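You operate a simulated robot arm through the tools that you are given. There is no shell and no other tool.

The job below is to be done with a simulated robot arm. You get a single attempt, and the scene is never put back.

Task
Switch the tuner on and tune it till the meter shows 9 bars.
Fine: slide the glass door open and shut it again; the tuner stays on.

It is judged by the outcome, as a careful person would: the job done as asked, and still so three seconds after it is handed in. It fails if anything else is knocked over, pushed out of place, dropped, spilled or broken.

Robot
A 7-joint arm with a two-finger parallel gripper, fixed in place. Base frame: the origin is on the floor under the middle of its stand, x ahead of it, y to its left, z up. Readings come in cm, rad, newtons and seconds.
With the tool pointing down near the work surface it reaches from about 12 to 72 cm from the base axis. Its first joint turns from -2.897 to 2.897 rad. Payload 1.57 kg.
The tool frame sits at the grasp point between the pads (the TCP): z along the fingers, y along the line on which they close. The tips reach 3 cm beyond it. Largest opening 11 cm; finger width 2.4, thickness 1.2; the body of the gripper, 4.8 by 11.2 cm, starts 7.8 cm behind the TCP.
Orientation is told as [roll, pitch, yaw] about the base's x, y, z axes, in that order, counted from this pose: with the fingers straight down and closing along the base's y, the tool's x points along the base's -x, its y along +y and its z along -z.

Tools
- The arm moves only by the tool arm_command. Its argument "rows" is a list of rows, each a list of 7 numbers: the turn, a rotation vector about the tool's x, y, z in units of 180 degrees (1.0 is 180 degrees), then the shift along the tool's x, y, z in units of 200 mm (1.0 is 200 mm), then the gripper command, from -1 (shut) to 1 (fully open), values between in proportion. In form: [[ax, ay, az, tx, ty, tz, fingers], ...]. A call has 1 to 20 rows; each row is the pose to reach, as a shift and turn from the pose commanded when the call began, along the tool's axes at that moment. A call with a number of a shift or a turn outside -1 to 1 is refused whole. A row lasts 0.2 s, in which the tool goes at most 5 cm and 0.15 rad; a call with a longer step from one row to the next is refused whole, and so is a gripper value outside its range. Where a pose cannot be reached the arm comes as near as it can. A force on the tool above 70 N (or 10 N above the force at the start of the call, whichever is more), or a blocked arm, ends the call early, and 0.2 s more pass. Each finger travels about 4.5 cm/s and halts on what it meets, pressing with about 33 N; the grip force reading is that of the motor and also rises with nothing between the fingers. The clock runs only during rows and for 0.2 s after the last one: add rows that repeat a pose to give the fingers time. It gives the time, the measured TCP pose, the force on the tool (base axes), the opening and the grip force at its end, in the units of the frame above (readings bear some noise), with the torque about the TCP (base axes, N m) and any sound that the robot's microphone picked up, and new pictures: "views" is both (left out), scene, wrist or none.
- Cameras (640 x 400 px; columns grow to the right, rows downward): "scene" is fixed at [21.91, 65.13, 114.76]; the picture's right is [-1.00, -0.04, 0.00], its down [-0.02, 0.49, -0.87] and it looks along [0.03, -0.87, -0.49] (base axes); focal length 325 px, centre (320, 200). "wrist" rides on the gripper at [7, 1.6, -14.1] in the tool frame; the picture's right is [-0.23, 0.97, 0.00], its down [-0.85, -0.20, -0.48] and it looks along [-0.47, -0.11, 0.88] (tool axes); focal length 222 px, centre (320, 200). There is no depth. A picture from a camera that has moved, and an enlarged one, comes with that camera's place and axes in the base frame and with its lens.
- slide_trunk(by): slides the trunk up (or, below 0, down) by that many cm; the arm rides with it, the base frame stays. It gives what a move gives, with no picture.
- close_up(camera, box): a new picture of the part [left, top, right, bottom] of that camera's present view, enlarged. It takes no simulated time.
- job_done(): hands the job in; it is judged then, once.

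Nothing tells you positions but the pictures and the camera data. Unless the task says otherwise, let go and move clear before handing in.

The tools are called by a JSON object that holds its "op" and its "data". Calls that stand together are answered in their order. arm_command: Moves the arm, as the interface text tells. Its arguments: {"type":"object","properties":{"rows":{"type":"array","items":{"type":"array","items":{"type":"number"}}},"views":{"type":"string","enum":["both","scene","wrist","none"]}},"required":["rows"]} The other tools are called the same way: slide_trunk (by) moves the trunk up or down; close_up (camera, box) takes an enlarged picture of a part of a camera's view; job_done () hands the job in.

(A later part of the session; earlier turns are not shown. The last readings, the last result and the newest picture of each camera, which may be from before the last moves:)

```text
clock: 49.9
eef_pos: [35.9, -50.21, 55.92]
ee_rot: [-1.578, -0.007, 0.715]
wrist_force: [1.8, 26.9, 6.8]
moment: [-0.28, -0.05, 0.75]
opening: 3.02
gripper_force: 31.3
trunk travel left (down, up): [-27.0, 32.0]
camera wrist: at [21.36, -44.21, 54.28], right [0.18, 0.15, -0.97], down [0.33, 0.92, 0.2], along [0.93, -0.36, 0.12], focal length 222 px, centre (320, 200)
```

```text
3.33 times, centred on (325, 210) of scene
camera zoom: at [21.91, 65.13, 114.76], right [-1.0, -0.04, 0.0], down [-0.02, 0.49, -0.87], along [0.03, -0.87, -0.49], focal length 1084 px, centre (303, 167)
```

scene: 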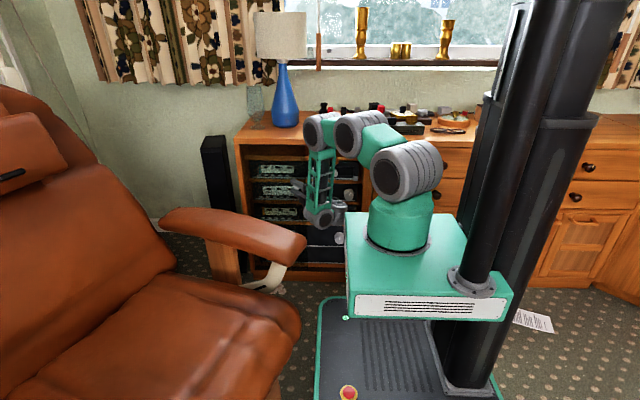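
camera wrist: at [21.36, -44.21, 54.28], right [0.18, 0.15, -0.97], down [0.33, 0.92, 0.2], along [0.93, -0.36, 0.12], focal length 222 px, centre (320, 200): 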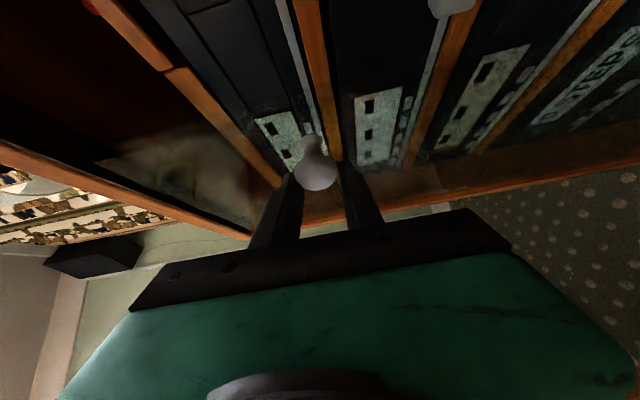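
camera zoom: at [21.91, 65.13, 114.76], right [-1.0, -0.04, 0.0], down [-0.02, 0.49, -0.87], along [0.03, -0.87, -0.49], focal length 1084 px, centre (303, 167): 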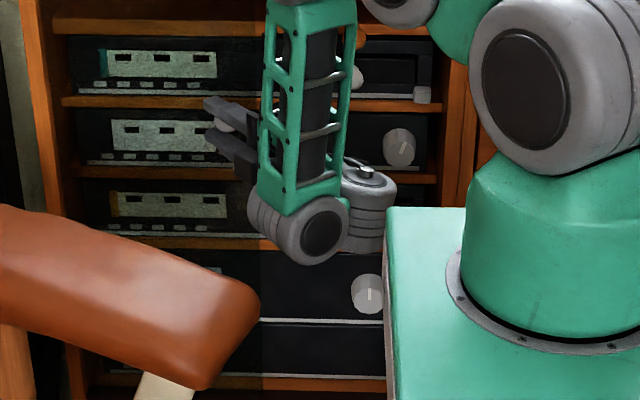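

The ball began slipping between the fingers at about x=36, so the door has reached its end stop, fully open. I'll let go, back off 3 cm, and swing right to a point in front of the cube button with the fingers closed.

{"op": "arm_command", "data": {"rows": [[0, 0, 0, 0, 0, 0, -0.1], [0, 0, 0, 0, 0, -0.01, -0.1], [0, 0, 0, 0, 0, -0.05, -0.1], [0, 0, 0, 0, 0, -0.1, -0.1], [0, 0, 0, 0, 0, -0.15, -0.1], [0, 0.018, 0, 0.069, 0, -0.176, -0.5], [0, 0.036, 0, 0.138, 0, -0.201, -1], [0, 0.053, 0, 0.207, 0, -0.227, -1], [0, 0.071, 0, 0.276, 0, -0.252, -1], [0, 0.089, 0, 0.345, 0, -0.278, -1], [0, 0.089, 0, 0.345, 0, -0.278, -1]]}}

{"op": "close_up", "data": {"camera": "scene", "box": [250, 150, 400, 270]}}

```text
clock: 52.3
eef_pos: [26.94, -50.7, 55.91]
ee_rot: [-1.576, -0.009, 0.429]
wrist_force: [-0.1, 0.9, 0.6]
moment: [-0.01, 0.01, 0.02]
opening: 0.01
gripper_force: 21.2
trunk travel left (down, up): [-27.0, 32.0]
camera wrist: at [14.76, -40.82, 54.22], right [0.22, 0.09, -0.97], down [0.58, 0.79, 0.2], along [0.79, -0.6, 0.12], focal length 222 px, centre (320, 200)
```

scene: 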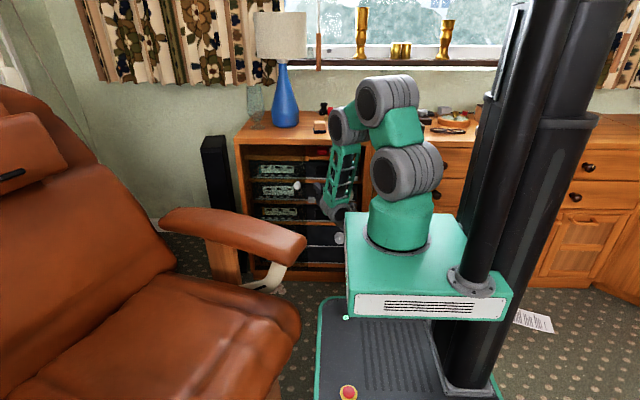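
wrist: 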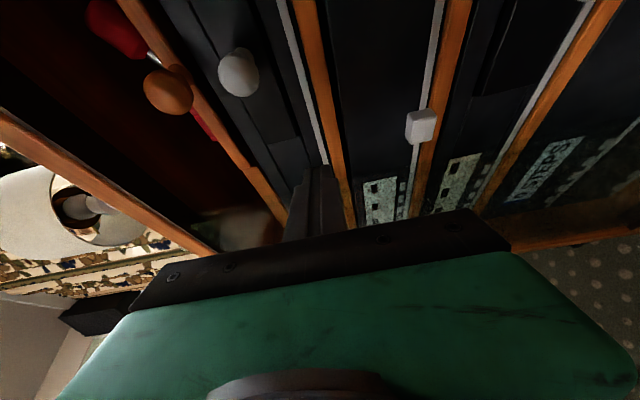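

```text
3.33 times, centred on (325, 210) of scene
camera zoom: at [21.91, 65.13, 114.76], right [-1.0, -0.04, 0.0], down [-0.02, 0.49, -0.87], along [0.03, -0.87, -0.49], focal length 1084 px, centre (303, 167)
```

zoom: 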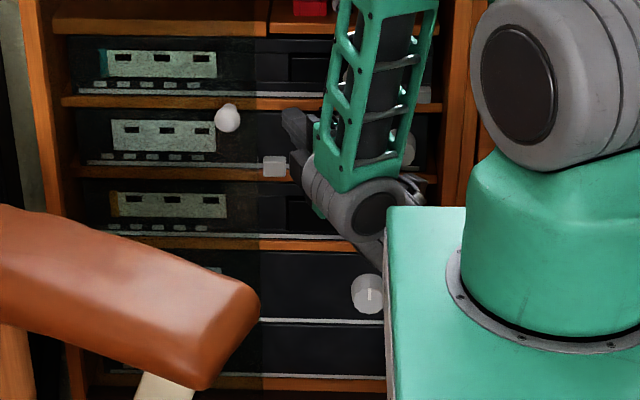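

The scene view now shows the cube button uncovered, with the glass pane's edge just to its left. I'll zoom to pin the button down before pressing.

{"op": "close_up", "data": {"camera": "wrist", "box": [380, 90, 460, 160]}}

{"op": "close_up", "data": {"camera": "scene", "box": [295, 185, 335, 215]}}

```text
5.71 times, centred on (420, 125) of wrist
camera zoom: at [14.76, -40.82, 54.22], right [0.22, 0.09, -0.97], down [0.58, 0.79, 0.2], along [0.79, -0.6, 0.12], focal length 1269 px, centre (-251, 629)
```

zoom: 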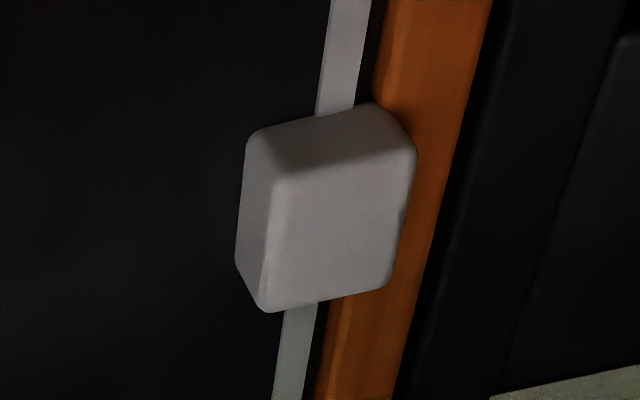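

```text
13.33 times, centred on (315, 200) of scene
camera zoom: at [21.91, 65.13, 114.76], right [-1.0, -0.04, 0.0], down [-0.02, 0.49, -0.87], along [0.03, -0.87, -0.49], focal length 4335 px, centre (387, 200)
```

zoom: 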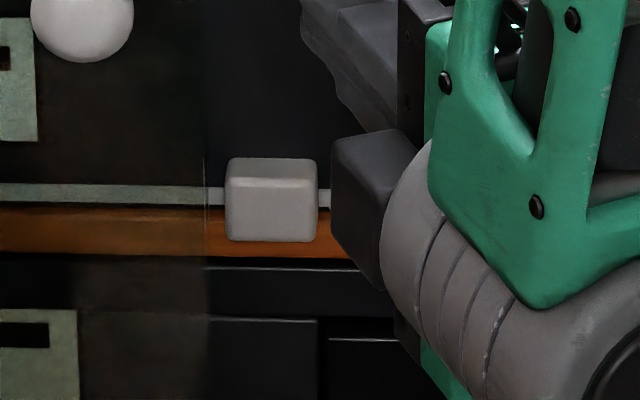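

The button's front face is centred near (30, -58.2, 45.8), about 2.7 x 2.2 cm. I'll descend to z≈46.9 here, then approach along the fingers.

{"op": "arm_command", "data": {"rows": [[0, 0, 0, 0, 0.09, 0, -1], [0, 0, 0, 0, 0.18, 0, -1], [0, 0, 0, 0, 0.27, 0, -1], [0, 0, 0, 0, 0.36, 0, -1], [0, 0, 0, 0, 0.45, 0, -1], [0, 0, 0, 0, 0.45, 0, -1]]}}

{"op": "close_up", "data": {"camera": "scene", "box": [250, 150, 400, 270]}}

{"op": "close_up", "data": {"camera": "wrist", "box": [220, 40, 440, 240]}}

```text
clock: 53.7
eef_pos: [27.0, -50.67, 46.81]
ee_rot: [-1.578, -0.008, 0.429]
wrist_force: [0.3, 0.6, 0.4]
moment: [-0.02, 0.0, -0.01]
opening: 0.01
gripper_force: 21.1
trunk travel left (down, up): [-27.0, 32.0]
camera wrist: at [14.89, -40.83, 45.13], right [0.22, 0.09, -0.97], down [0.58, 0.79, 0.2], along [0.79, -0.6, 0.12], focal length 222 px, centre (320, 200)
```

scene: 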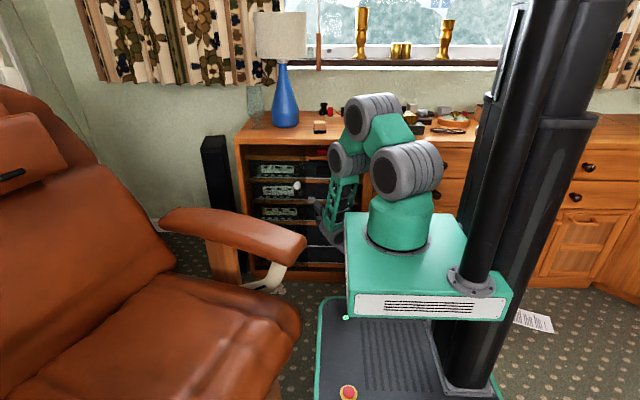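
wrist: 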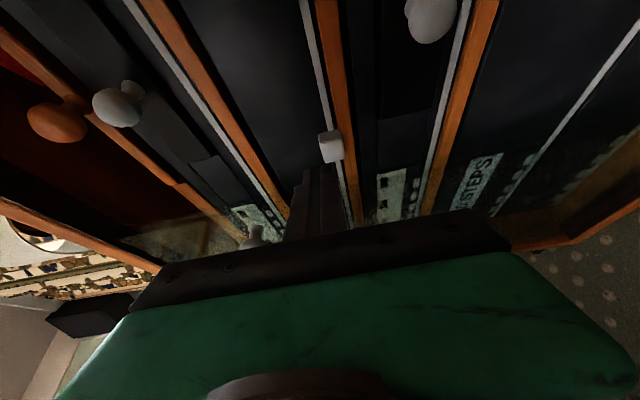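

```text
3.33 times, centred on (325, 210) of scene
camera zoom: at [21.91, 65.13, 114.76], right [-1.0, -0.04, 0.0], down [-0.02, 0.49, -0.87], along [0.03, -0.87, -0.49], focal length 1084 px, centre (303, 167)
```

zoom: 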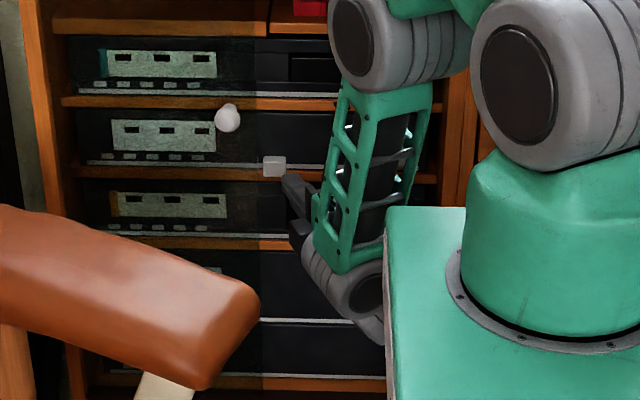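

```text
2.00 times, centred on (330, 140) of wrist
camera zoom: at [14.89, -40.83, 45.13], right [0.22, 0.09, -0.97], down [0.58, 0.79, 0.2], along [0.79, -0.6, 0.12], focal length 444 px, centre (300, 320)
```

zoom: 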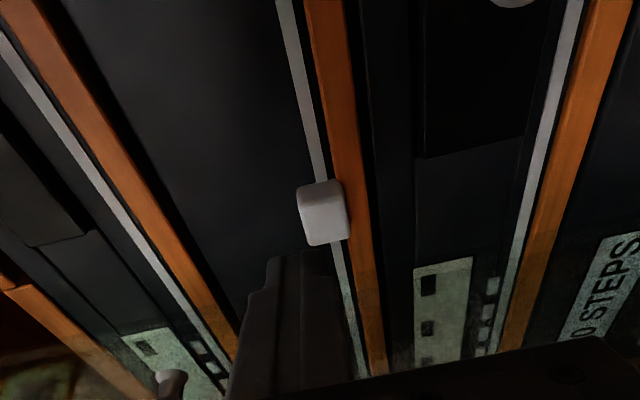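

The closed fingertips point straight at the button, about 1 cm above its centre. I'll approach 4 cm, lowering 3 mm on the way.

{"op": "arm_command", "data": {"rows": [[0, 0, 0, 0, 0.008, 0.07, -1], [0, 0, 0, 0, 0.015, 0.14, -1], [0, 0, 0, 0, 0.015, 0.2, -1], [0, 0, 0, 0, 0.015, 0.2, -1]], "views": "wrist"}}

{"op": "close_up", "data": {"camera": "wrist", "box": [260, 90, 420, 220]}}

{"op": "close_up", "data": {"camera": "scene", "box": [285, 175, 345, 220]}}

```text
clock: 54.7
eef_pos: [28.64, -54.5, 46.43]
ee_rot: [-1.576, -0.009, 0.429]
wrist_force: [0.1, -0.1, 0.3]
moment: [0.0, -0.03, -0.02]
opening: 0.01
gripper_force: 21.1
trunk travel left (down, up): [-27.0, 32.0]
camera wrist: at [16.44, -44.58, 44.77], right [0.22, 0.09, -0.97], down [0.58, 0.79, 0.2], along [0.79, -0.6, 0.12], focal length 222 px, centre (320, 200)
```

wrist: 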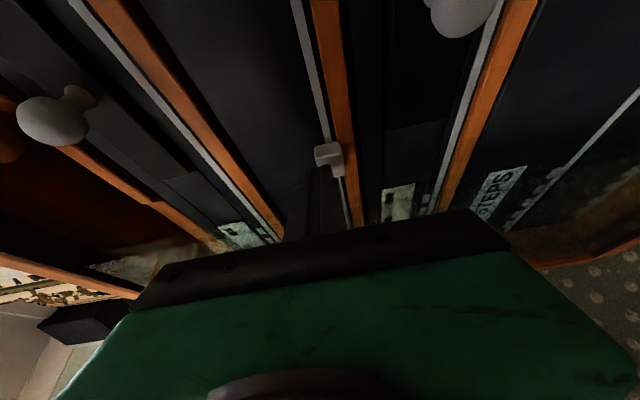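

```text
3.08 times, centred on (340, 155) of wrist
camera zoom: at [16.44, -44.58, 44.77], right [0.22, 0.09, -0.97], down [0.58, 0.79, 0.2], along [0.79, -0.6, 0.12], focal length 684 px, centre (258, 338)
```

zoom: 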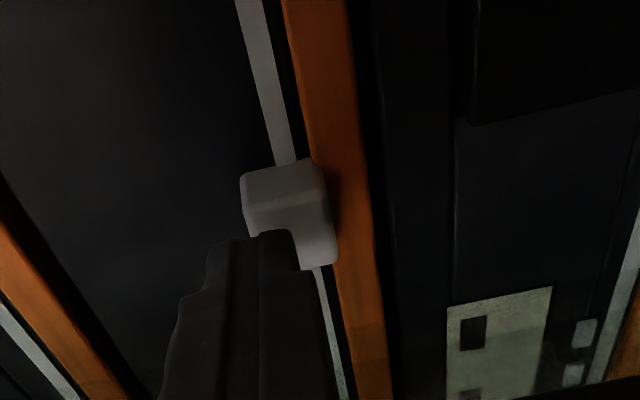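

```text
8.89 times, centred on (315, 198) of scene
camera zoom: at [21.91, 65.13, 114.76], right [-1.0, -0.04, 0.0], down [-0.02, 0.49, -0.87], along [0.03, -0.87, -0.49], focal length 2890 px, centre (364, 222)
```

zoom: 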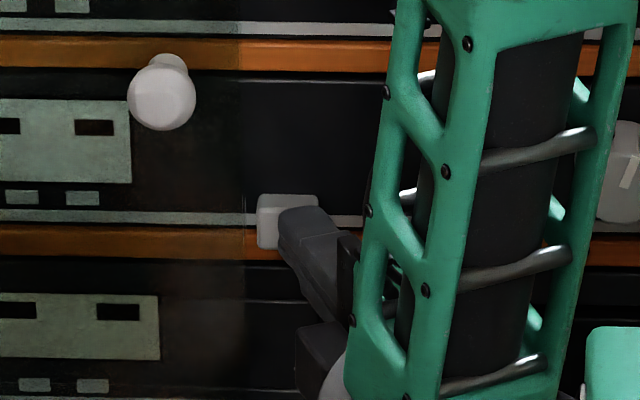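

The tip is about half a centimetre from the button and slightly right of its centre. I'll shift 6 mm left and press inward slowly by 9 mm.

{"op": "arm_command", "data": {"rows": [[0, 0, 0, -0.014, 0, 0.006, -1], [0, 0, 0, -0.027, 0, 0.0125, -1], [0, 0, 0, -0.0208, 0, 0.0261, -1], [0, 0, 0, -0.0146, 0, 0.0397, -1], [0, 0, 0, -0.0083, 0, 0.0534, -1]], "views": "wrist"}}

{"op": "close_up", "data": {"camera": "wrist", "box": [260, 90, 420, 220]}}

{"op": "close_up", "data": {"camera": "scene", "box": [255, 175, 335, 220]}}

```text
clock: 55.9
eef_pos: [29.27, -55.27, 46.56]
ee_rot: [-1.575, -0.012, 0.429]
wrist_force: [2.4, 1.3, -0.2]
moment: [-0.01, -0.02, -0.01]
opening: 0.0
gripper_force: 21.8
trunk travel left (down, up): [-27.0, 32.0]
camera wrist: at [17.07, -45.44, 44.92], right [0.22, 0.09, -0.97], down [0.58, 0.79, 0.2], along [0.79, -0.6, 0.12], focal length 222 px, centre (320, 200)
```

wrist: 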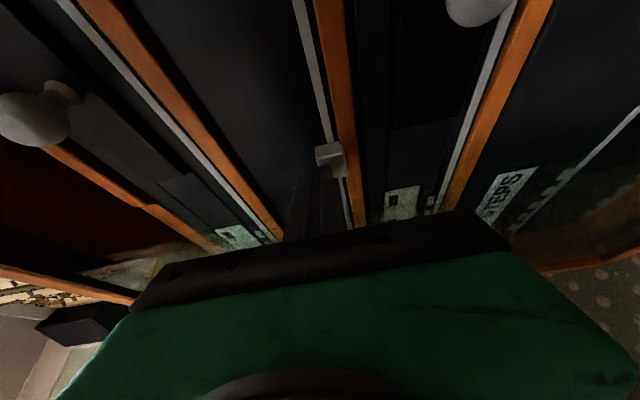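

```text
3.08 times, centred on (340, 155) of wrist
camera zoom: at [17.07, -45.44, 44.92], right [0.22, 0.09, -0.97], down [0.58, 0.79, 0.2], along [0.79, -0.6, 0.12], focal length 684 px, centre (258, 338)
```

zoom: 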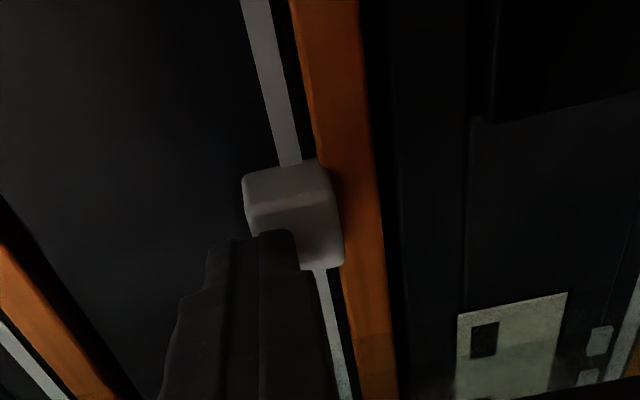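

```text
8.00 times, centred on (295, 198) of scene
camera zoom: at [21.91, 65.13, 114.76], right [-1.0, -0.04, 0.0], down [-0.02, 0.49, -0.87], along [0.03, -0.87, -0.49], focal length 2601 px, centre (520, 220)
```

zoom: 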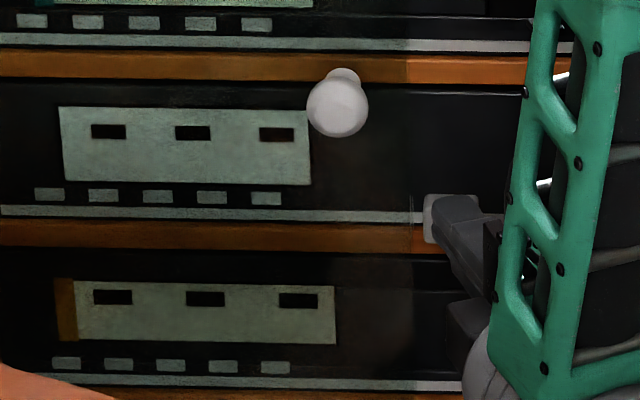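

Contact is just beginning and the display still shows dashes. I'll press a further 6 mm and hold a moment.

{"op": "arm_command", "data": {"rows": [[0, 0, 0, 0.0042, 0, 0.0091, -1], [0, 0, 0, 0.0083, 0, 0.0182, -1], [0, 0, 0, 0.0125, 0, 0.0272, -1], [0, 0, 0, 0.0125, 0, 0.0272, -1]], "views": "wrist"}}

{"op": "close_up", "data": {"camera": "wrist", "box": [260, 90, 420, 220]}}

{"op": "close_up", "data": {"camera": "scene", "box": [255, 175, 335, 220]}}

```text
clock: 56.9
eef_pos: [29.3, -55.89, 46.54]
ee_rot: [-1.578, -0.006, 0.43]
wrist_force: [-2.3, 8.4, 3.1]
moment: [-0.06, 0.0, -0.01]
opening: 0.0
gripper_force: 21.8
trunk travel left (down, up): [-27.0, 32.0]
heard: click
camera wrist: at [17.09, -46.0, 44.85], right [0.22, 0.09, -0.97], down [0.58, 0.79, 0.2], along [0.79, -0.6, 0.12], focal length 222 px, centre (320, 200)
```

wrist: 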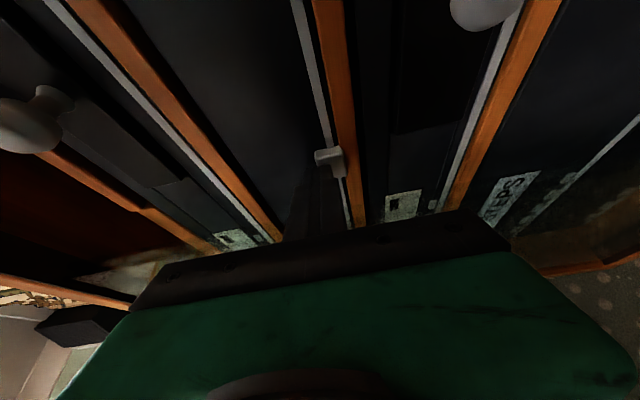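

```text
3.08 times, centred on (340, 155) of wrist
camera zoom: at [17.09, -46.0, 44.85], right [0.22, 0.09, -0.97], down [0.58, 0.79, 0.2], along [0.79, -0.6, 0.12], focal length 684 px, centre (258, 338)
```

zoom: 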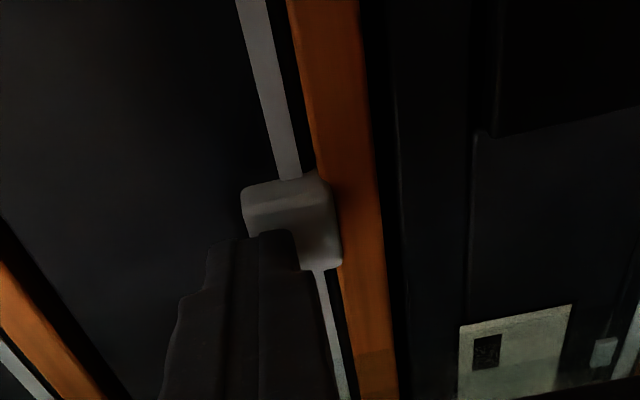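

```text
8.00 times, centred on (295, 198) of scene
camera zoom: at [21.91, 65.13, 114.76], right [-1.0, -0.04, 0.0], down [-0.02, 0.49, -0.87], along [0.03, -0.87, -0.49], focal length 2601 px, centre (520, 220)
```

zoom: 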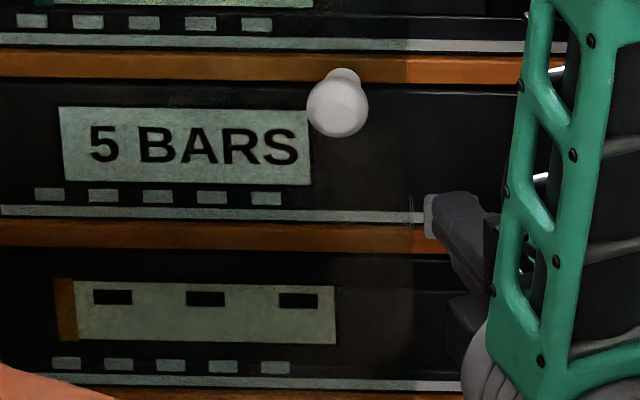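

A click, and the display now reads "5 BARS": the tuner is on. I'll unpress and back straight out along the fingers, then check the display.

{"op": "arm_command", "data": {"rows": [[0, 0, 0, -0.0062, 0, -0.0136, -1], [0, 0, 0, -0.0125, 0, -0.0273, -1], [0, 0, 0, -0.0125, 0, -0.08, -1], [0, 0, 0, -0.0125, 0, -0.14, -1], [0, 0, 0, -0.0125, 0, -0.203, -1]], "views": "wrist"}}

{"op": "close_up", "data": {"camera": "scene", "box": [255, 165, 335, 220]}}

```text
clock: 58.1
eef_pos: [27.86, -52.21, 46.43]
ee_rot: [-1.578, -0.01, 0.429]
wrist_force: [0.1, 0.4, -0.9]
moment: [0.0, -0.01, 0.05]
opening: 0.0
gripper_force: 21.6
trunk travel left (down, up): [-27.0, 32.0]
camera wrist: at [15.57, -42.25, 44.78], right [0.22, 0.09, -0.97], down [0.58, 0.79, 0.2], along [0.79, -0.6, 0.12], focal length 222 px, centre (320, 200)
```

wrist: 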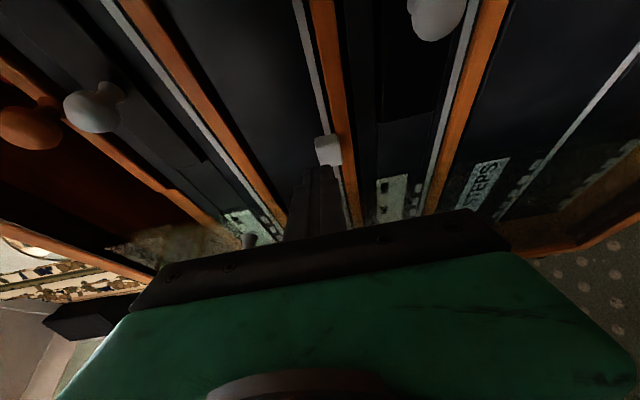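

```text
7.27 times, centred on (295, 192) of scene
camera zoom: at [21.91, 65.13, 114.76], right [-1.0, -0.04, 0.0], down [-0.02, 0.49, -0.87], along [0.03, -0.87, -0.49], focal length 2365 px, centre (502, 254)
```

zoom: 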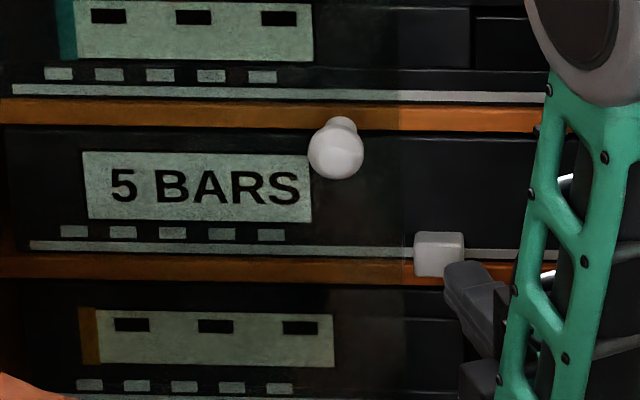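

The tuner stays on with 5 BARS. Now I move along the rack's front (fingers about 2 cm clear of the units) to the tuning knob, squaring the hand to the front.

{"op": "arm_command", "data": {"rows": [[0, 0.0137, 0, 0.0625, -0.0155, -0.029, -1], [0, 0.0273, 0, 0.125, -0.031, -0.058, -1], [0, 0.041, 0, 0.1875, -0.0465, -0.087, -1], [0, 0.0547, 0, 0.25, -0.062, -0.116, -1], [0, 0.0683, 0, 0.3125, -0.0775, -0.145, -1], [0, 0.082, 0, 0.375, -0.093, -0.174, -1], [0, 0.0957, 0, 0.4375, -0.1085, -0.203, -1], [0, 0.1094, 0, 0.5, -0.124, -0.232, -1], [0, 0.123, 0, 0.5625, -0.1395, -0.261, -1], [0, 0.1367, 0, 0.625, -0.155, -0.29, -1], [0, 0.1367, 0, 0.625, -0.155, -0.29, -1]]}}

```text
clock: 60.5
eef_pos: [14.13, -52.1, 49.7]
ee_rot: [-1.572, -0.01, 0.0]
wrist_force: [0.6, -0.7, 0.0]
moment: [-0.02, 0.01, -0.02]
opening: 0.0
gripper_force: 21.6
trunk travel left (down, up): [-27.0, 32.0]
camera wrist: at [7.11, -38.02, 47.83], right [0.24, 0.0, -0.97], down [0.85, 0.48, 0.21], along [0.46, -0.88, 0.12], focal length 222 px, centre (320, 200)
```

scene: 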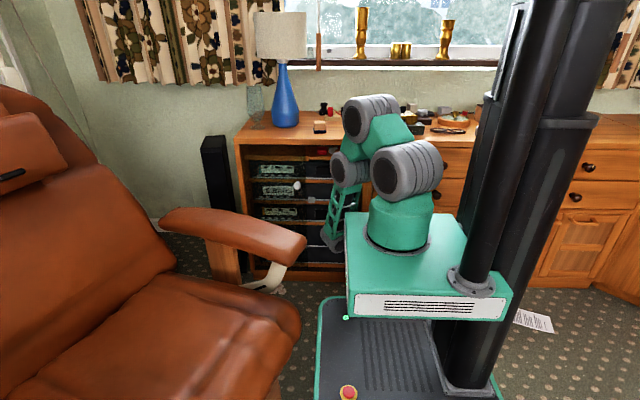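
wrist: 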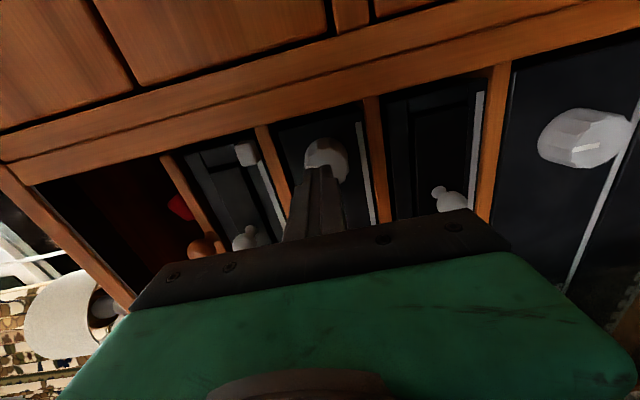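

The knob is straight ahead of the closed fingers. I'll unroll the hand by 90° so the jaws close left-right, and open them to about 5.4 cm.

{"op": "arm_command", "data": {"rows": [[0, 0, -0.0455, 0, 0, 0, -1], [0, 0, -0.091, 0, 0, 0, -1], [0, 0, -0.1365, 0, 0, 0, -1], [0, 0, -0.182, 0, 0, 0, -1], [0, 0, -0.2275, 0, 0, 0, -1], [0, 0, -0.273, 0, 0, 0, -0.8], [0, 0, -0.3185, 0, 0, 0, -0.6], [0, 0, -0.364, 0, 0, 0, -0.4], [0, 0, -0.4095, 0, 0, 0, -0.2], [0, 0, -0.455, 0, 0, 0, 0], [0, 0, -0.5, 0, 0, 0, 0], [0, 0, -0.5, 0, 0, 0, 0]]}}

{"op": "close_up", "data": {"camera": "wrist", "box": [220, 60, 420, 240]}}

```text
clock: 63.1
eef_pos: [13.98, -52.03, 49.67]
ee_rot: [-1.836, 1.562, -0.264]
wrist_force: [0.2, 0.1, 0.1]
moment: [-0.01, -0.05, 0.01]
opening: 5.5
gripper_force: 0.0
trunk travel left (down, up): [-27.0, 32.0]
camera wrist: at [12.35, -37.95, 56.52], right [-0.97, 0.0, -0.24], down [0.21, 0.48, -0.85], along [0.11, -0.88, -0.46], focal length 222 px, centre (320, 200)
```

scene: 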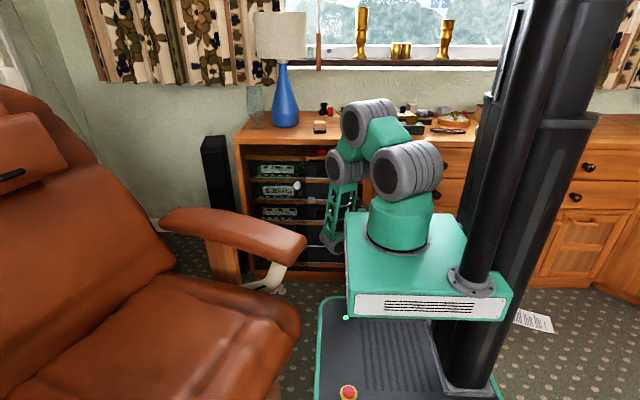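
wrist: 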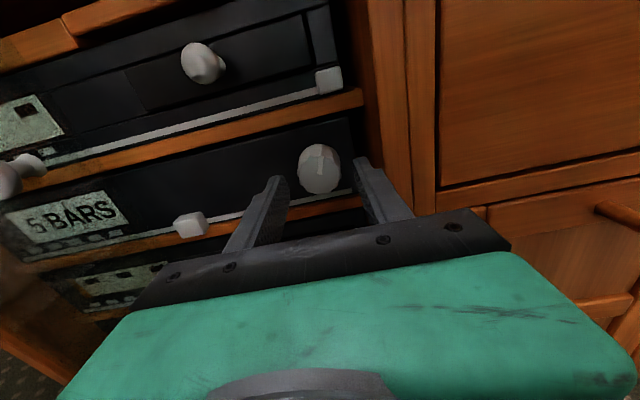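

```text
2.22 times, centred on (320, 150) of wrist
camera zoom: at [12.35, -37.95, 56.52], right [-0.97, 0.0, -0.24], down [0.21, 0.48, -0.85], along [0.11, -0.88, -0.46], focal length 494 px, centre (320, 311)
```

zoom: 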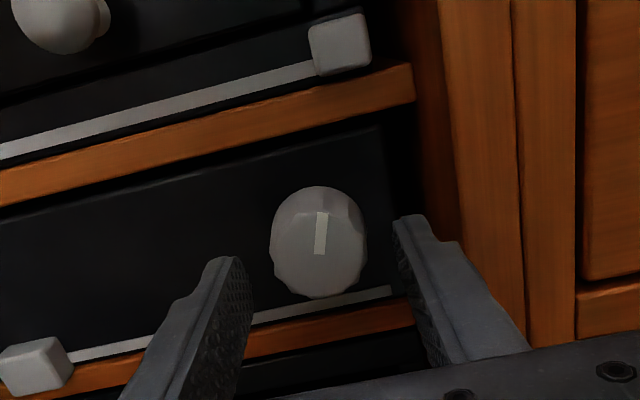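

The display reads "5 BARS" here too, and the knob is centred between the jaws at (14.0, -56.8, 49.4). I'll advance 3.4 cm so the pads flank the knob, then close on it.

{"op": "arm_command", "data": {"rows": [[0, 0, 0, -0.006, 0, 0.05, 0], [0, 0, 0, -0.0125, 0, 0.1, 0], [0, 0, 0, -0.0125, 0, 0.14, 0], [0, 0, 0, -0.0125, 0, 0.17, 0], [0, 0, 0, -0.0125, 0, 0.17, 0]], "views": "wrist"}}

{"op": "close_up", "data": {"camera": "wrist", "box": [240, 80, 420, 240]}}

```text
clock: 64.3
eef_pos: [14.16, -55.56, 49.37]
ee_rot: [-1.809, 1.561, -0.237]
wrist_force: [-0.9, -0.2, 0.6]
moment: [0.0, 0.02, 0.01]
opening: 5.48
gripper_force: 0.0
trunk travel left (down, up): [-27.0, 32.0]
camera wrist: at [12.35, -41.41, 56.28], right [-0.97, 0.0, -0.24], down [0.21, 0.48, -0.85], along [0.11, -0.88, -0.46], focal length 222 px, centre (320, 200)
```

wrist: 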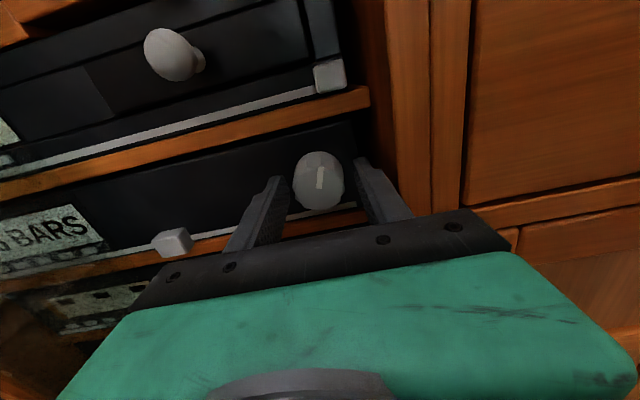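

```text
2.50 times, centred on (330, 160) of wrist
camera zoom: at [12.35, -41.41, 56.28], right [-0.97, 0.0, -0.24], down [0.21, 0.48, -0.85], along [0.11, -0.88, -0.46], focal length 555 px, centre (295, 300)
```

zoom: 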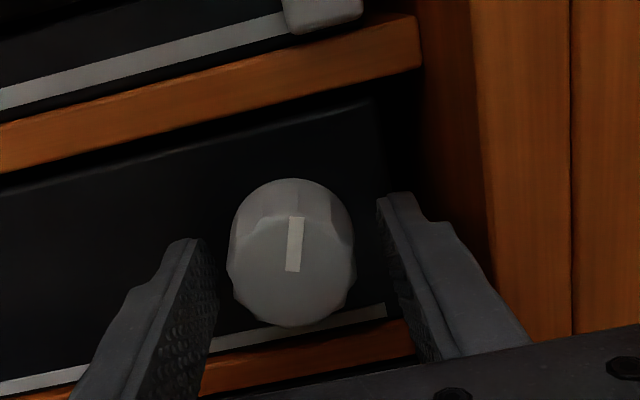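

The pads flank the knob. Closing on it now.

{"op": "arm_command", "data": {"rows": [[0, 0, 0, 0, 0, 0, -0.3], [0, 0, 0, 0, 0, 0, -0.5], [0, 0, 0, 0, 0, 0, -0.5], [0, 0, 0, 0, 0, 0, -0.5]], "views": "wrist"}}

{"op": "close_up", "data": {"camera": "wrist", "box": [240, 80, 420, 240]}}

{"op": "close_up", "data": {"camera": "scene", "box": [255, 165, 335, 220]}}

```text
clock: 65.3
eef_pos: [14.25, -55.5, 49.35]
ee_rot: [-1.846, 1.561, -0.271]
wrist_force: [11.7, -1.5, -2.9]
moment: [0.1, -0.07, 0.39]
opening: 4.08
gripper_force: 39.1
trunk travel left (down, up): [-27.0, 32.0]
camera wrist: at [12.48, -41.41, 56.28], right [-0.97, 0.0, -0.24], down [0.21, 0.48, -0.85], along [0.12, -0.88, -0.46], focal length 222 px, centre (320, 200)
```

wrist: 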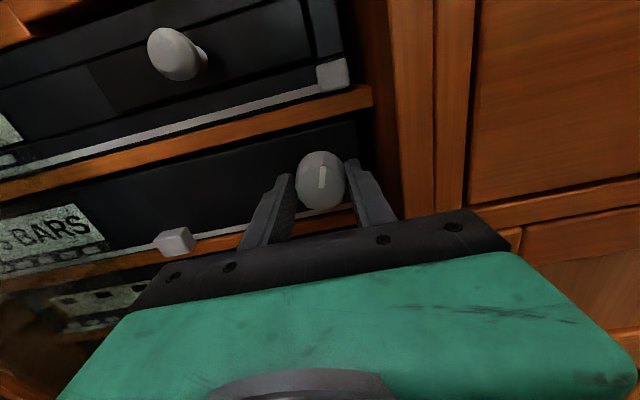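

```text
2.50 times, centred on (330, 160) of wrist
camera zoom: at [12.48, -41.41, 56.28], right [-0.97, 0.0, -0.24], down [0.21, 0.48, -0.85], along [0.12, -0.88, -0.46], focal length 555 px, centre (295, 300)
```

zoom: 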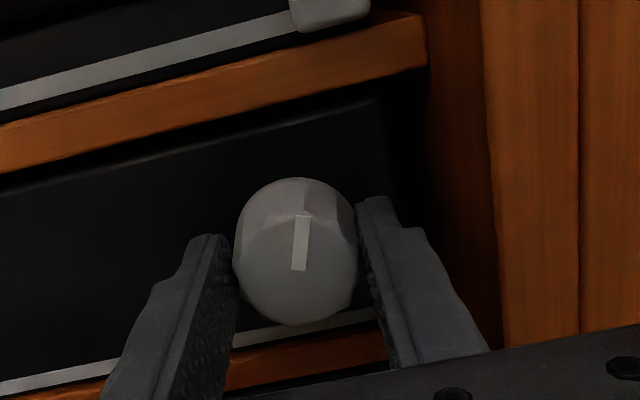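

```text
7.27 times, centred on (295, 192) of scene
camera zoom: at [21.91, 65.13, 114.76], right [-1.0, -0.04, 0.0], down [-0.02, 0.49, -0.87], along [0.03, -0.87, -0.49], focal length 2365 px, centre (502, 254)
```

zoom: 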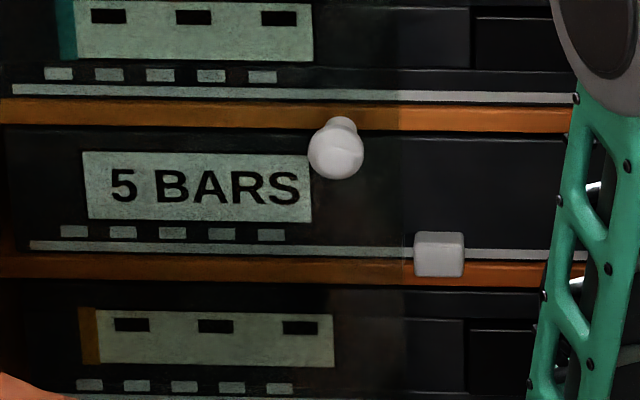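

Gripped at 4.1 cm; a small sideways load says the knob's axis is ~2.5 mm to the left, so I'll centre on it and turn clockwise 15° to see what the meter does.

{"op": "arm_command", "data": {"rows": [[0, 0, 0, 0, -0.0125, 0, -0.5], [0, 0, 0.028, 0, -0.0125, 0, -0.5], [0, 0, 0.056, 0, -0.0125, 0, -0.5], [0, 0, 0.083, 0, -0.0125, 0, -0.5], [0, 0, 0.083, 0, -0.0125, 0, -0.5]], "views": "wrist"}}

{"op": "close_up", "data": {"camera": "wrist", "box": [240, 80, 420, 240]}}

{"op": "close_up", "data": {"camera": "scene", "box": [255, 165, 335, 220]}}

```text
clock: 66.5
eef_pos: [14.21, -55.48, 49.26]
ee_rot: [-1.576, 1.3, -0.009]
wrist_force: [-8.3, -7.8, 0.1]
moment: [-0.21, 0.06, -0.41]
opening: 4.11
gripper_force: 45.1
trunk travel left (down, up): [-27.0, 32.0]
camera wrist: at [10.76, -41.39, 55.61], right [-0.88, 0.0, -0.48], down [0.42, 0.48, -0.77], along [0.23, -0.88, -0.42], focal length 222 px, centre (320, 200)
```

wrist: 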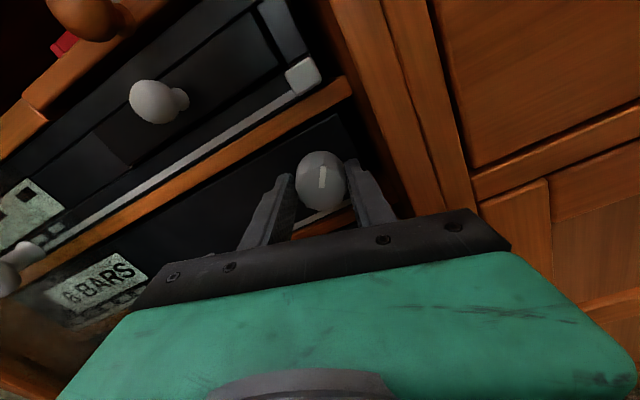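

```text
2.50 times, centred on (330, 160) of wrist
camera zoom: at [10.76, -41.39, 55.61], right [-0.88, 0.0, -0.48], down [0.42, 0.48, -0.77], along [0.23, -0.88, -0.42], focal length 555 px, centre (295, 300)
```

zoom: 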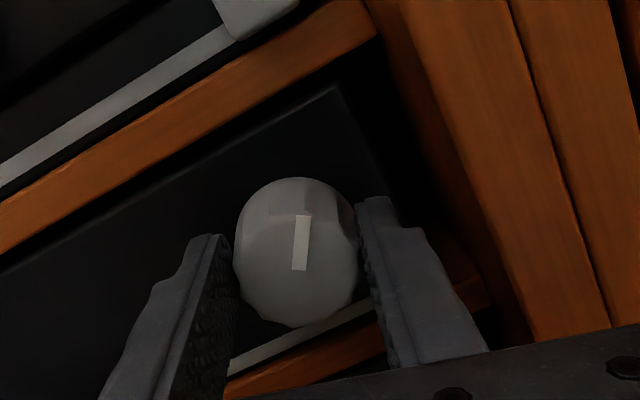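

```text
7.27 times, centred on (295, 192) of scene
camera zoom: at [21.91, 65.13, 114.76], right [-1.0, -0.04, 0.0], down [-0.02, 0.49, -0.87], along [0.03, -0.87, -0.49], focal length 2365 px, centre (502, 254)
```

zoom: 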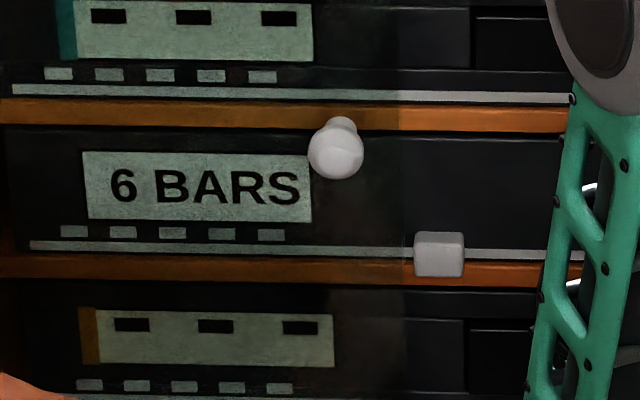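

Clockwise raises it: 6 BARS after 15°, and the knob follows the hand without slip. I'll turn another 20°.

{"op": "arm_command", "data": {"rows": [[0, 0, 0.028, 0, 0.003, 0, -0.5], [0, 0, 0.056, 0, 0.005, 0, -0.5], [0, 0, 0.083, 0, 0.005, 0, -0.5], [0, 0, 0.111, 0, 0.005, 0, -0.5], [0, 0, 0.111, 0, 0.005, 0, -0.5]], "views": "wrist"}}

{"op": "close_up", "data": {"camera": "wrist", "box": [240, 80, 420, 240]}}

{"op": "close_up", "data": {"camera": "scene", "box": [255, 165, 335, 220]}}

```text
clock: 67.7
eef_pos: [14.04, -55.43, 49.26]
ee_rot: [-1.574, 0.948, -0.002]
wrist_force: [-24.4, -15.7, -0.6]
moment: [-0.09, 0.06, -0.67]
opening: 4.1
gripper_force: 45.1
trunk travel left (down, up): [-27.0, 32.0]
camera wrist: at [8.68, -41.39, 54.01], right [-0.66, 0.0, -0.75], down [0.66, 0.48, -0.58], along [0.36, -0.88, -0.32], focal length 222 px, centre (320, 200)
```

wrist: 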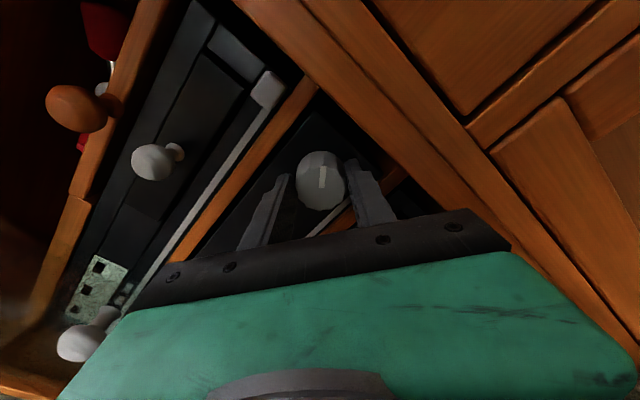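

```text
2.50 times, centred on (330, 160) of wrist
camera zoom: at [8.68, -41.39, 54.01], right [-0.66, 0.0, -0.75], down [0.66, 0.48, -0.58], along [0.36, -0.88, -0.32], focal length 555 px, centre (295, 300)
```

zoom: 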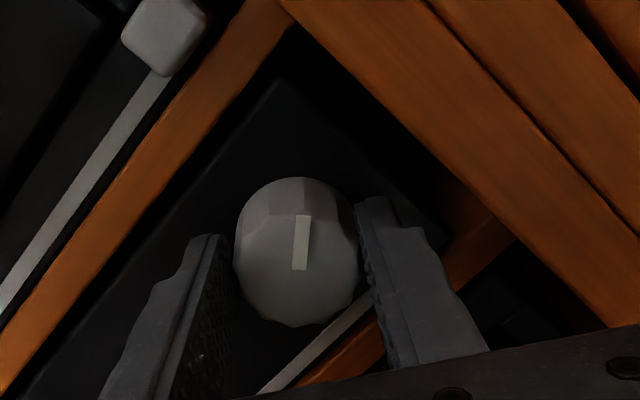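

```text
7.27 times, centred on (295, 192) of scene
camera zoom: at [21.91, 65.13, 114.76], right [-1.0, -0.04, 0.0], down [-0.02, 0.49, -0.87], along [0.03, -0.87, -0.49], focal length 2365 px, centre (502, 254)
```

zoom: 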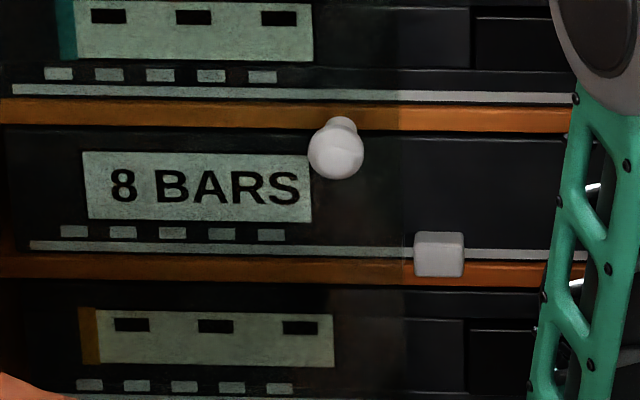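

8 BARS at 35°. I'll relax the sideways load by 2.5 mm and turn just 6° more.

{"op": "arm_command", "data": {"rows": [[0, 0, 0, 0.007, 0.01, 0, -0.5], [0, 0, 0.017, 0.007, 0.01, 0, -0.5], [0, 0, 0.033, 0.007, 0.01, 0, -0.5], [0, 0, 0.033, 0.007, 0.01, 0, -0.5]], "views": "none"}}

{"op": "close_up", "data": {"camera": "scene", "box": [255, 165, 335, 220]}}

```text
clock: 68.7
eef_pos: [14.09, -55.39, 49.12]
ee_rot: [-1.571, 0.847, 0.002]
wrist_force: [-14.1, -2.2, -2.2]
moment: [0.17, 0.07, -0.35]
opening: 4.09
gripper_force: 44.8
trunk travel left (down, up): [-27.0, 32.0]
```

```text
7.27 times, centred on (295, 192) of scene
camera zoom: at [21.91, 65.13, 114.76], right [-1.0, -0.04, 0.0], down [-0.02, 0.49, -0.87], along [0.03, -0.87, -0.49], focal length 2365 px, centre (502, 254)
```

zoom: 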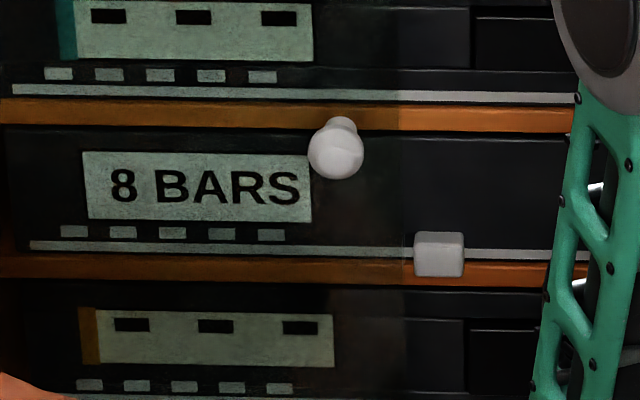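

Still 8 at 41°. Another 5°.

{"op": "arm_command", "data": {"rows": [[0, 0, 0.014, 0.002, 0.003, 0, -0.5], [0, 0, 0.028, 0.003, 0.004, 0, -0.5], [0, 0, 0.028, 0.003, 0.004, 0, -0.5]], "views": "none"}}

{"op": "close_up", "data": {"camera": "scene", "box": [255, 165, 335, 220]}}

```text
clock: 69.5
eef_pos: [14.03, -55.5, 49.26]
ee_rot: [-1.57, 0.758, 0.003]
wrist_force: [-3.7, -5.3, -14.0]
moment: [0.31, 0.07, -0.09]
opening: 4.1
gripper_force: 45.0
trunk travel left (down, up): [-27.0, 32.0]
```

```text
7.27 times, centred on (295, 192) of scene
camera zoom: at [21.91, 65.13, 114.76], right [-1.0, -0.04, 0.0], down [-0.02, 0.49, -0.87], along [0.03, -0.87, -0.49], focal length 2365 px, centre (502, 254)
```

zoom: 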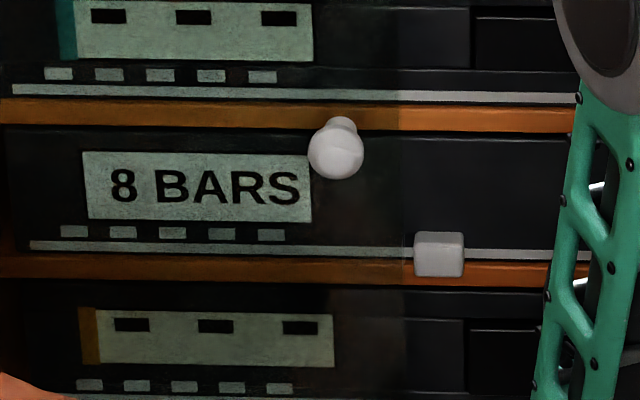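

Still 8 at 46°. I'll lower 1.5 mm to relax the load and turn another 5°.

{"op": "arm_command", "data": {"rows": [[0, 0, 0.014, -0.005, 0.0054, 0, -0.5], [0, 0, 0.028, -0.005, 0.0054, 0, -0.5], [0, 0, 0.028, -0.005, 0.0054, 0, -0.5]], "views": "none"}}

{"op": "close_up", "data": {"camera": "scene", "box": [255, 165, 335, 220]}}

{"op": "close_up", "data": {"camera": "wrist", "box": [240, 80, 420, 240]}}

```text
clock: 70.3
eef_pos: [14.0, -55.5, 49.07]
ee_rot: [-1.575, 0.672, -0.002]
wrist_force: [-0.6, 1.6, -5.2]
moment: [0.3, 0.03, 0.29]
opening: 4.1
gripper_force: 45.0
trunk travel left (down, up): [-27.0, 32.0]
```

```text
7.27 times, centred on (295, 192) of scene
camera zoom: at [21.91, 65.13, 114.76], right [-1.0, -0.04, 0.0], down [-0.02, 0.49, -0.87], along [0.03, -0.87, -0.49], focal length 2365 px, centre (502, 254)
```

zoom: 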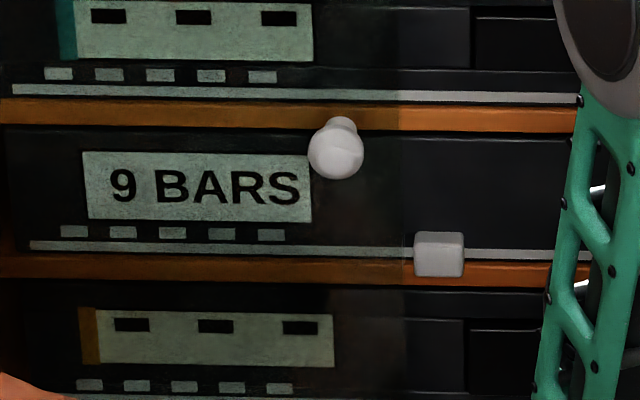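

```text
2.50 times, centred on (330, 160) of wrist
camera zoom: at [7.43, -41.39, 52.23], right [-0.43, 0.0, -0.9], down [0.79, 0.48, -0.38], along [0.43, -0.88, -0.2], focal length 555 px, centre (295, 300)
```

zoom: 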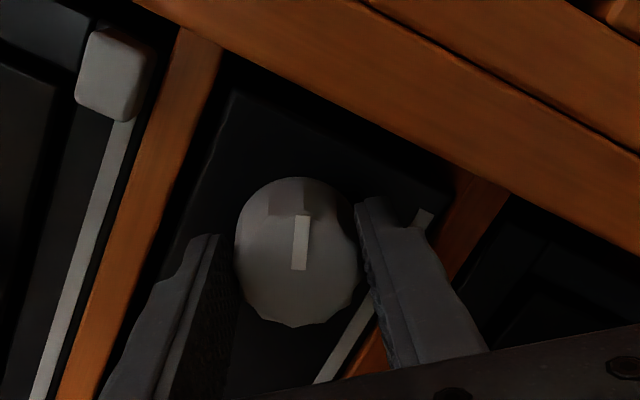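

9 BARS. The 9-bar zone just began (each bar spans roughly 14°), so I'll turn about 4.5° more to sit safely inside it.

{"op": "arm_command", "data": {"rows": [[0, 0, 0.012, 0, 0, 0, -0.5], [0, 0, 0.025, 0, 0, 0, -0.5], [0, 0, 0.025, 0, 0, 0, -0.5], [0, 0, 0.025, 0, 0, 0, -0.5]], "views": "none"}}

{"op": "close_up", "data": {"camera": "scene", "box": [255, 165, 335, 220]}}

```text
clock: 71.3
eef_pos: [14.01, -55.37, 49.05]
ee_rot: [-1.575, 0.594, 0.001]
wrist_force: [7.6, 7.7, -3.6]
moment: [0.18, -0.01, 0.36]
opening: 4.08
gripper_force: 45.5
trunk travel left (down, up): [-27.0, 32.0]
```

```text
7.27 times, centred on (295, 192) of scene
camera zoom: at [21.91, 65.13, 114.76], right [-1.0, -0.04, 0.0], down [-0.02, 0.49, -0.87], along [0.03, -0.87, -0.49], focal length 2365 px, centre (502, 254)
```

zoom: 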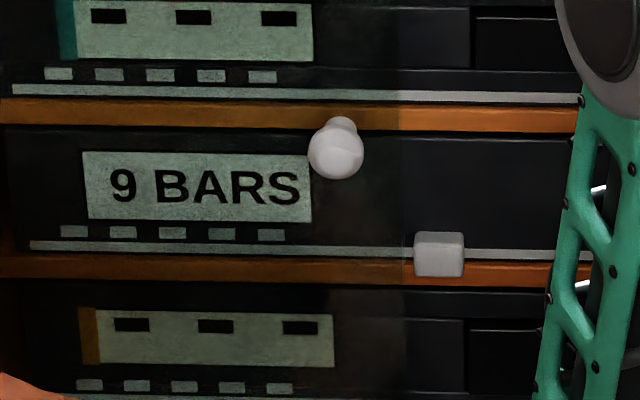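

9 BARS holds at 55°. I'll open the jaws only slightly (to stay off the shelf below), then withdraw straight back 4 cm.

{"op": "arm_command", "data": {"rows": [[0, 0, 0, 0, 0, 0, -0.25], [0, 0, 0, 0, 0, 0, -0.18], [0, 0, 0, 0, 0, 0, -0.18], [0, 0, 0, 0, 0, -0.03, -0.18], [0, 0, 0, 0, 0, -0.07, -0.18], [0, 0, 0, 0, 0, -0.12, -0.18], [0, 0, 0, 0, 0, -0.18, -0.18], [0, 0, 0, 0, 0, -0.18, -0.18]]}}

{"op": "close_up", "data": {"camera": "scene", "box": [255, 165, 335, 220]}}

{"op": "close_up", "data": {"camera": "wrist", "box": [200, 60, 420, 240]}}

```text
clock: 73.1
eef_pos: [13.95, -51.76, 49.07]
ee_rot: [-1.573, 0.593, -0.002]
wrist_force: [0.3, 0.2, 0.5]
moment: [-0.02, -0.01, 0.01]
opening: 4.51
gripper_force: 0.0
trunk travel left (down, up): [-27.0, 32.0]
camera wrist: at [7.18, -37.77, 51.73], right [-0.36, 0.0, -0.93], down [0.82, 0.48, -0.31], along [0.45, -0.88, -0.17], focal length 222 px, centre (320, 200)
```

scene: 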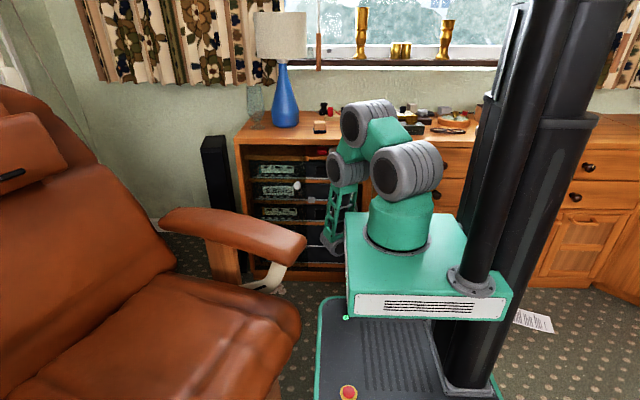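
wrist: 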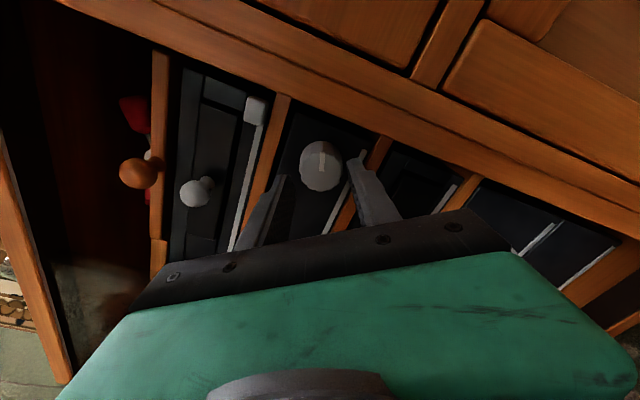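

```text
7.27 times, centred on (295, 192) of scene
camera zoom: at [21.91, 65.13, 114.76], right [-1.0, -0.04, 0.0], down [-0.02, 0.49, -0.87], along [0.03, -0.87, -0.49], focal length 2365 px, centre (502, 254)
```

zoom: 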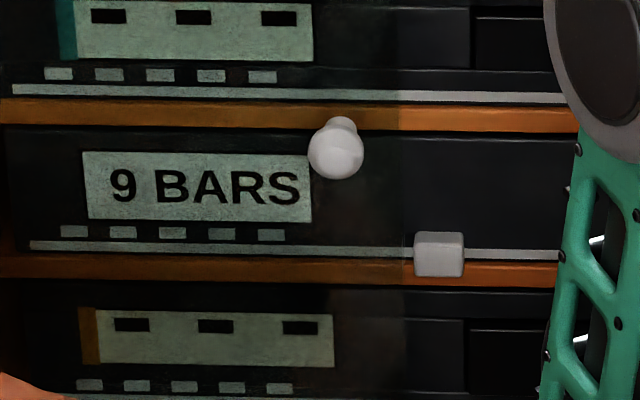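

```text
2.22 times, centred on (310, 150) of wrist
camera zoom: at [7.18, -37.77, 51.73], right [-0.36, 0.0, -0.93], down [0.82, 0.48, -0.31], along [0.45, -0.88, -0.17], focal length 494 px, centre (342, 311)
```

zoom: 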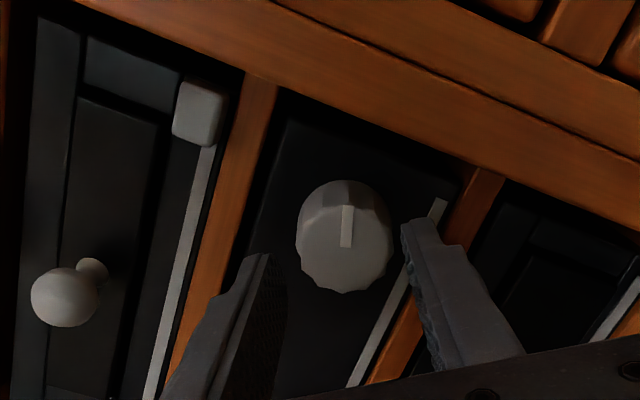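

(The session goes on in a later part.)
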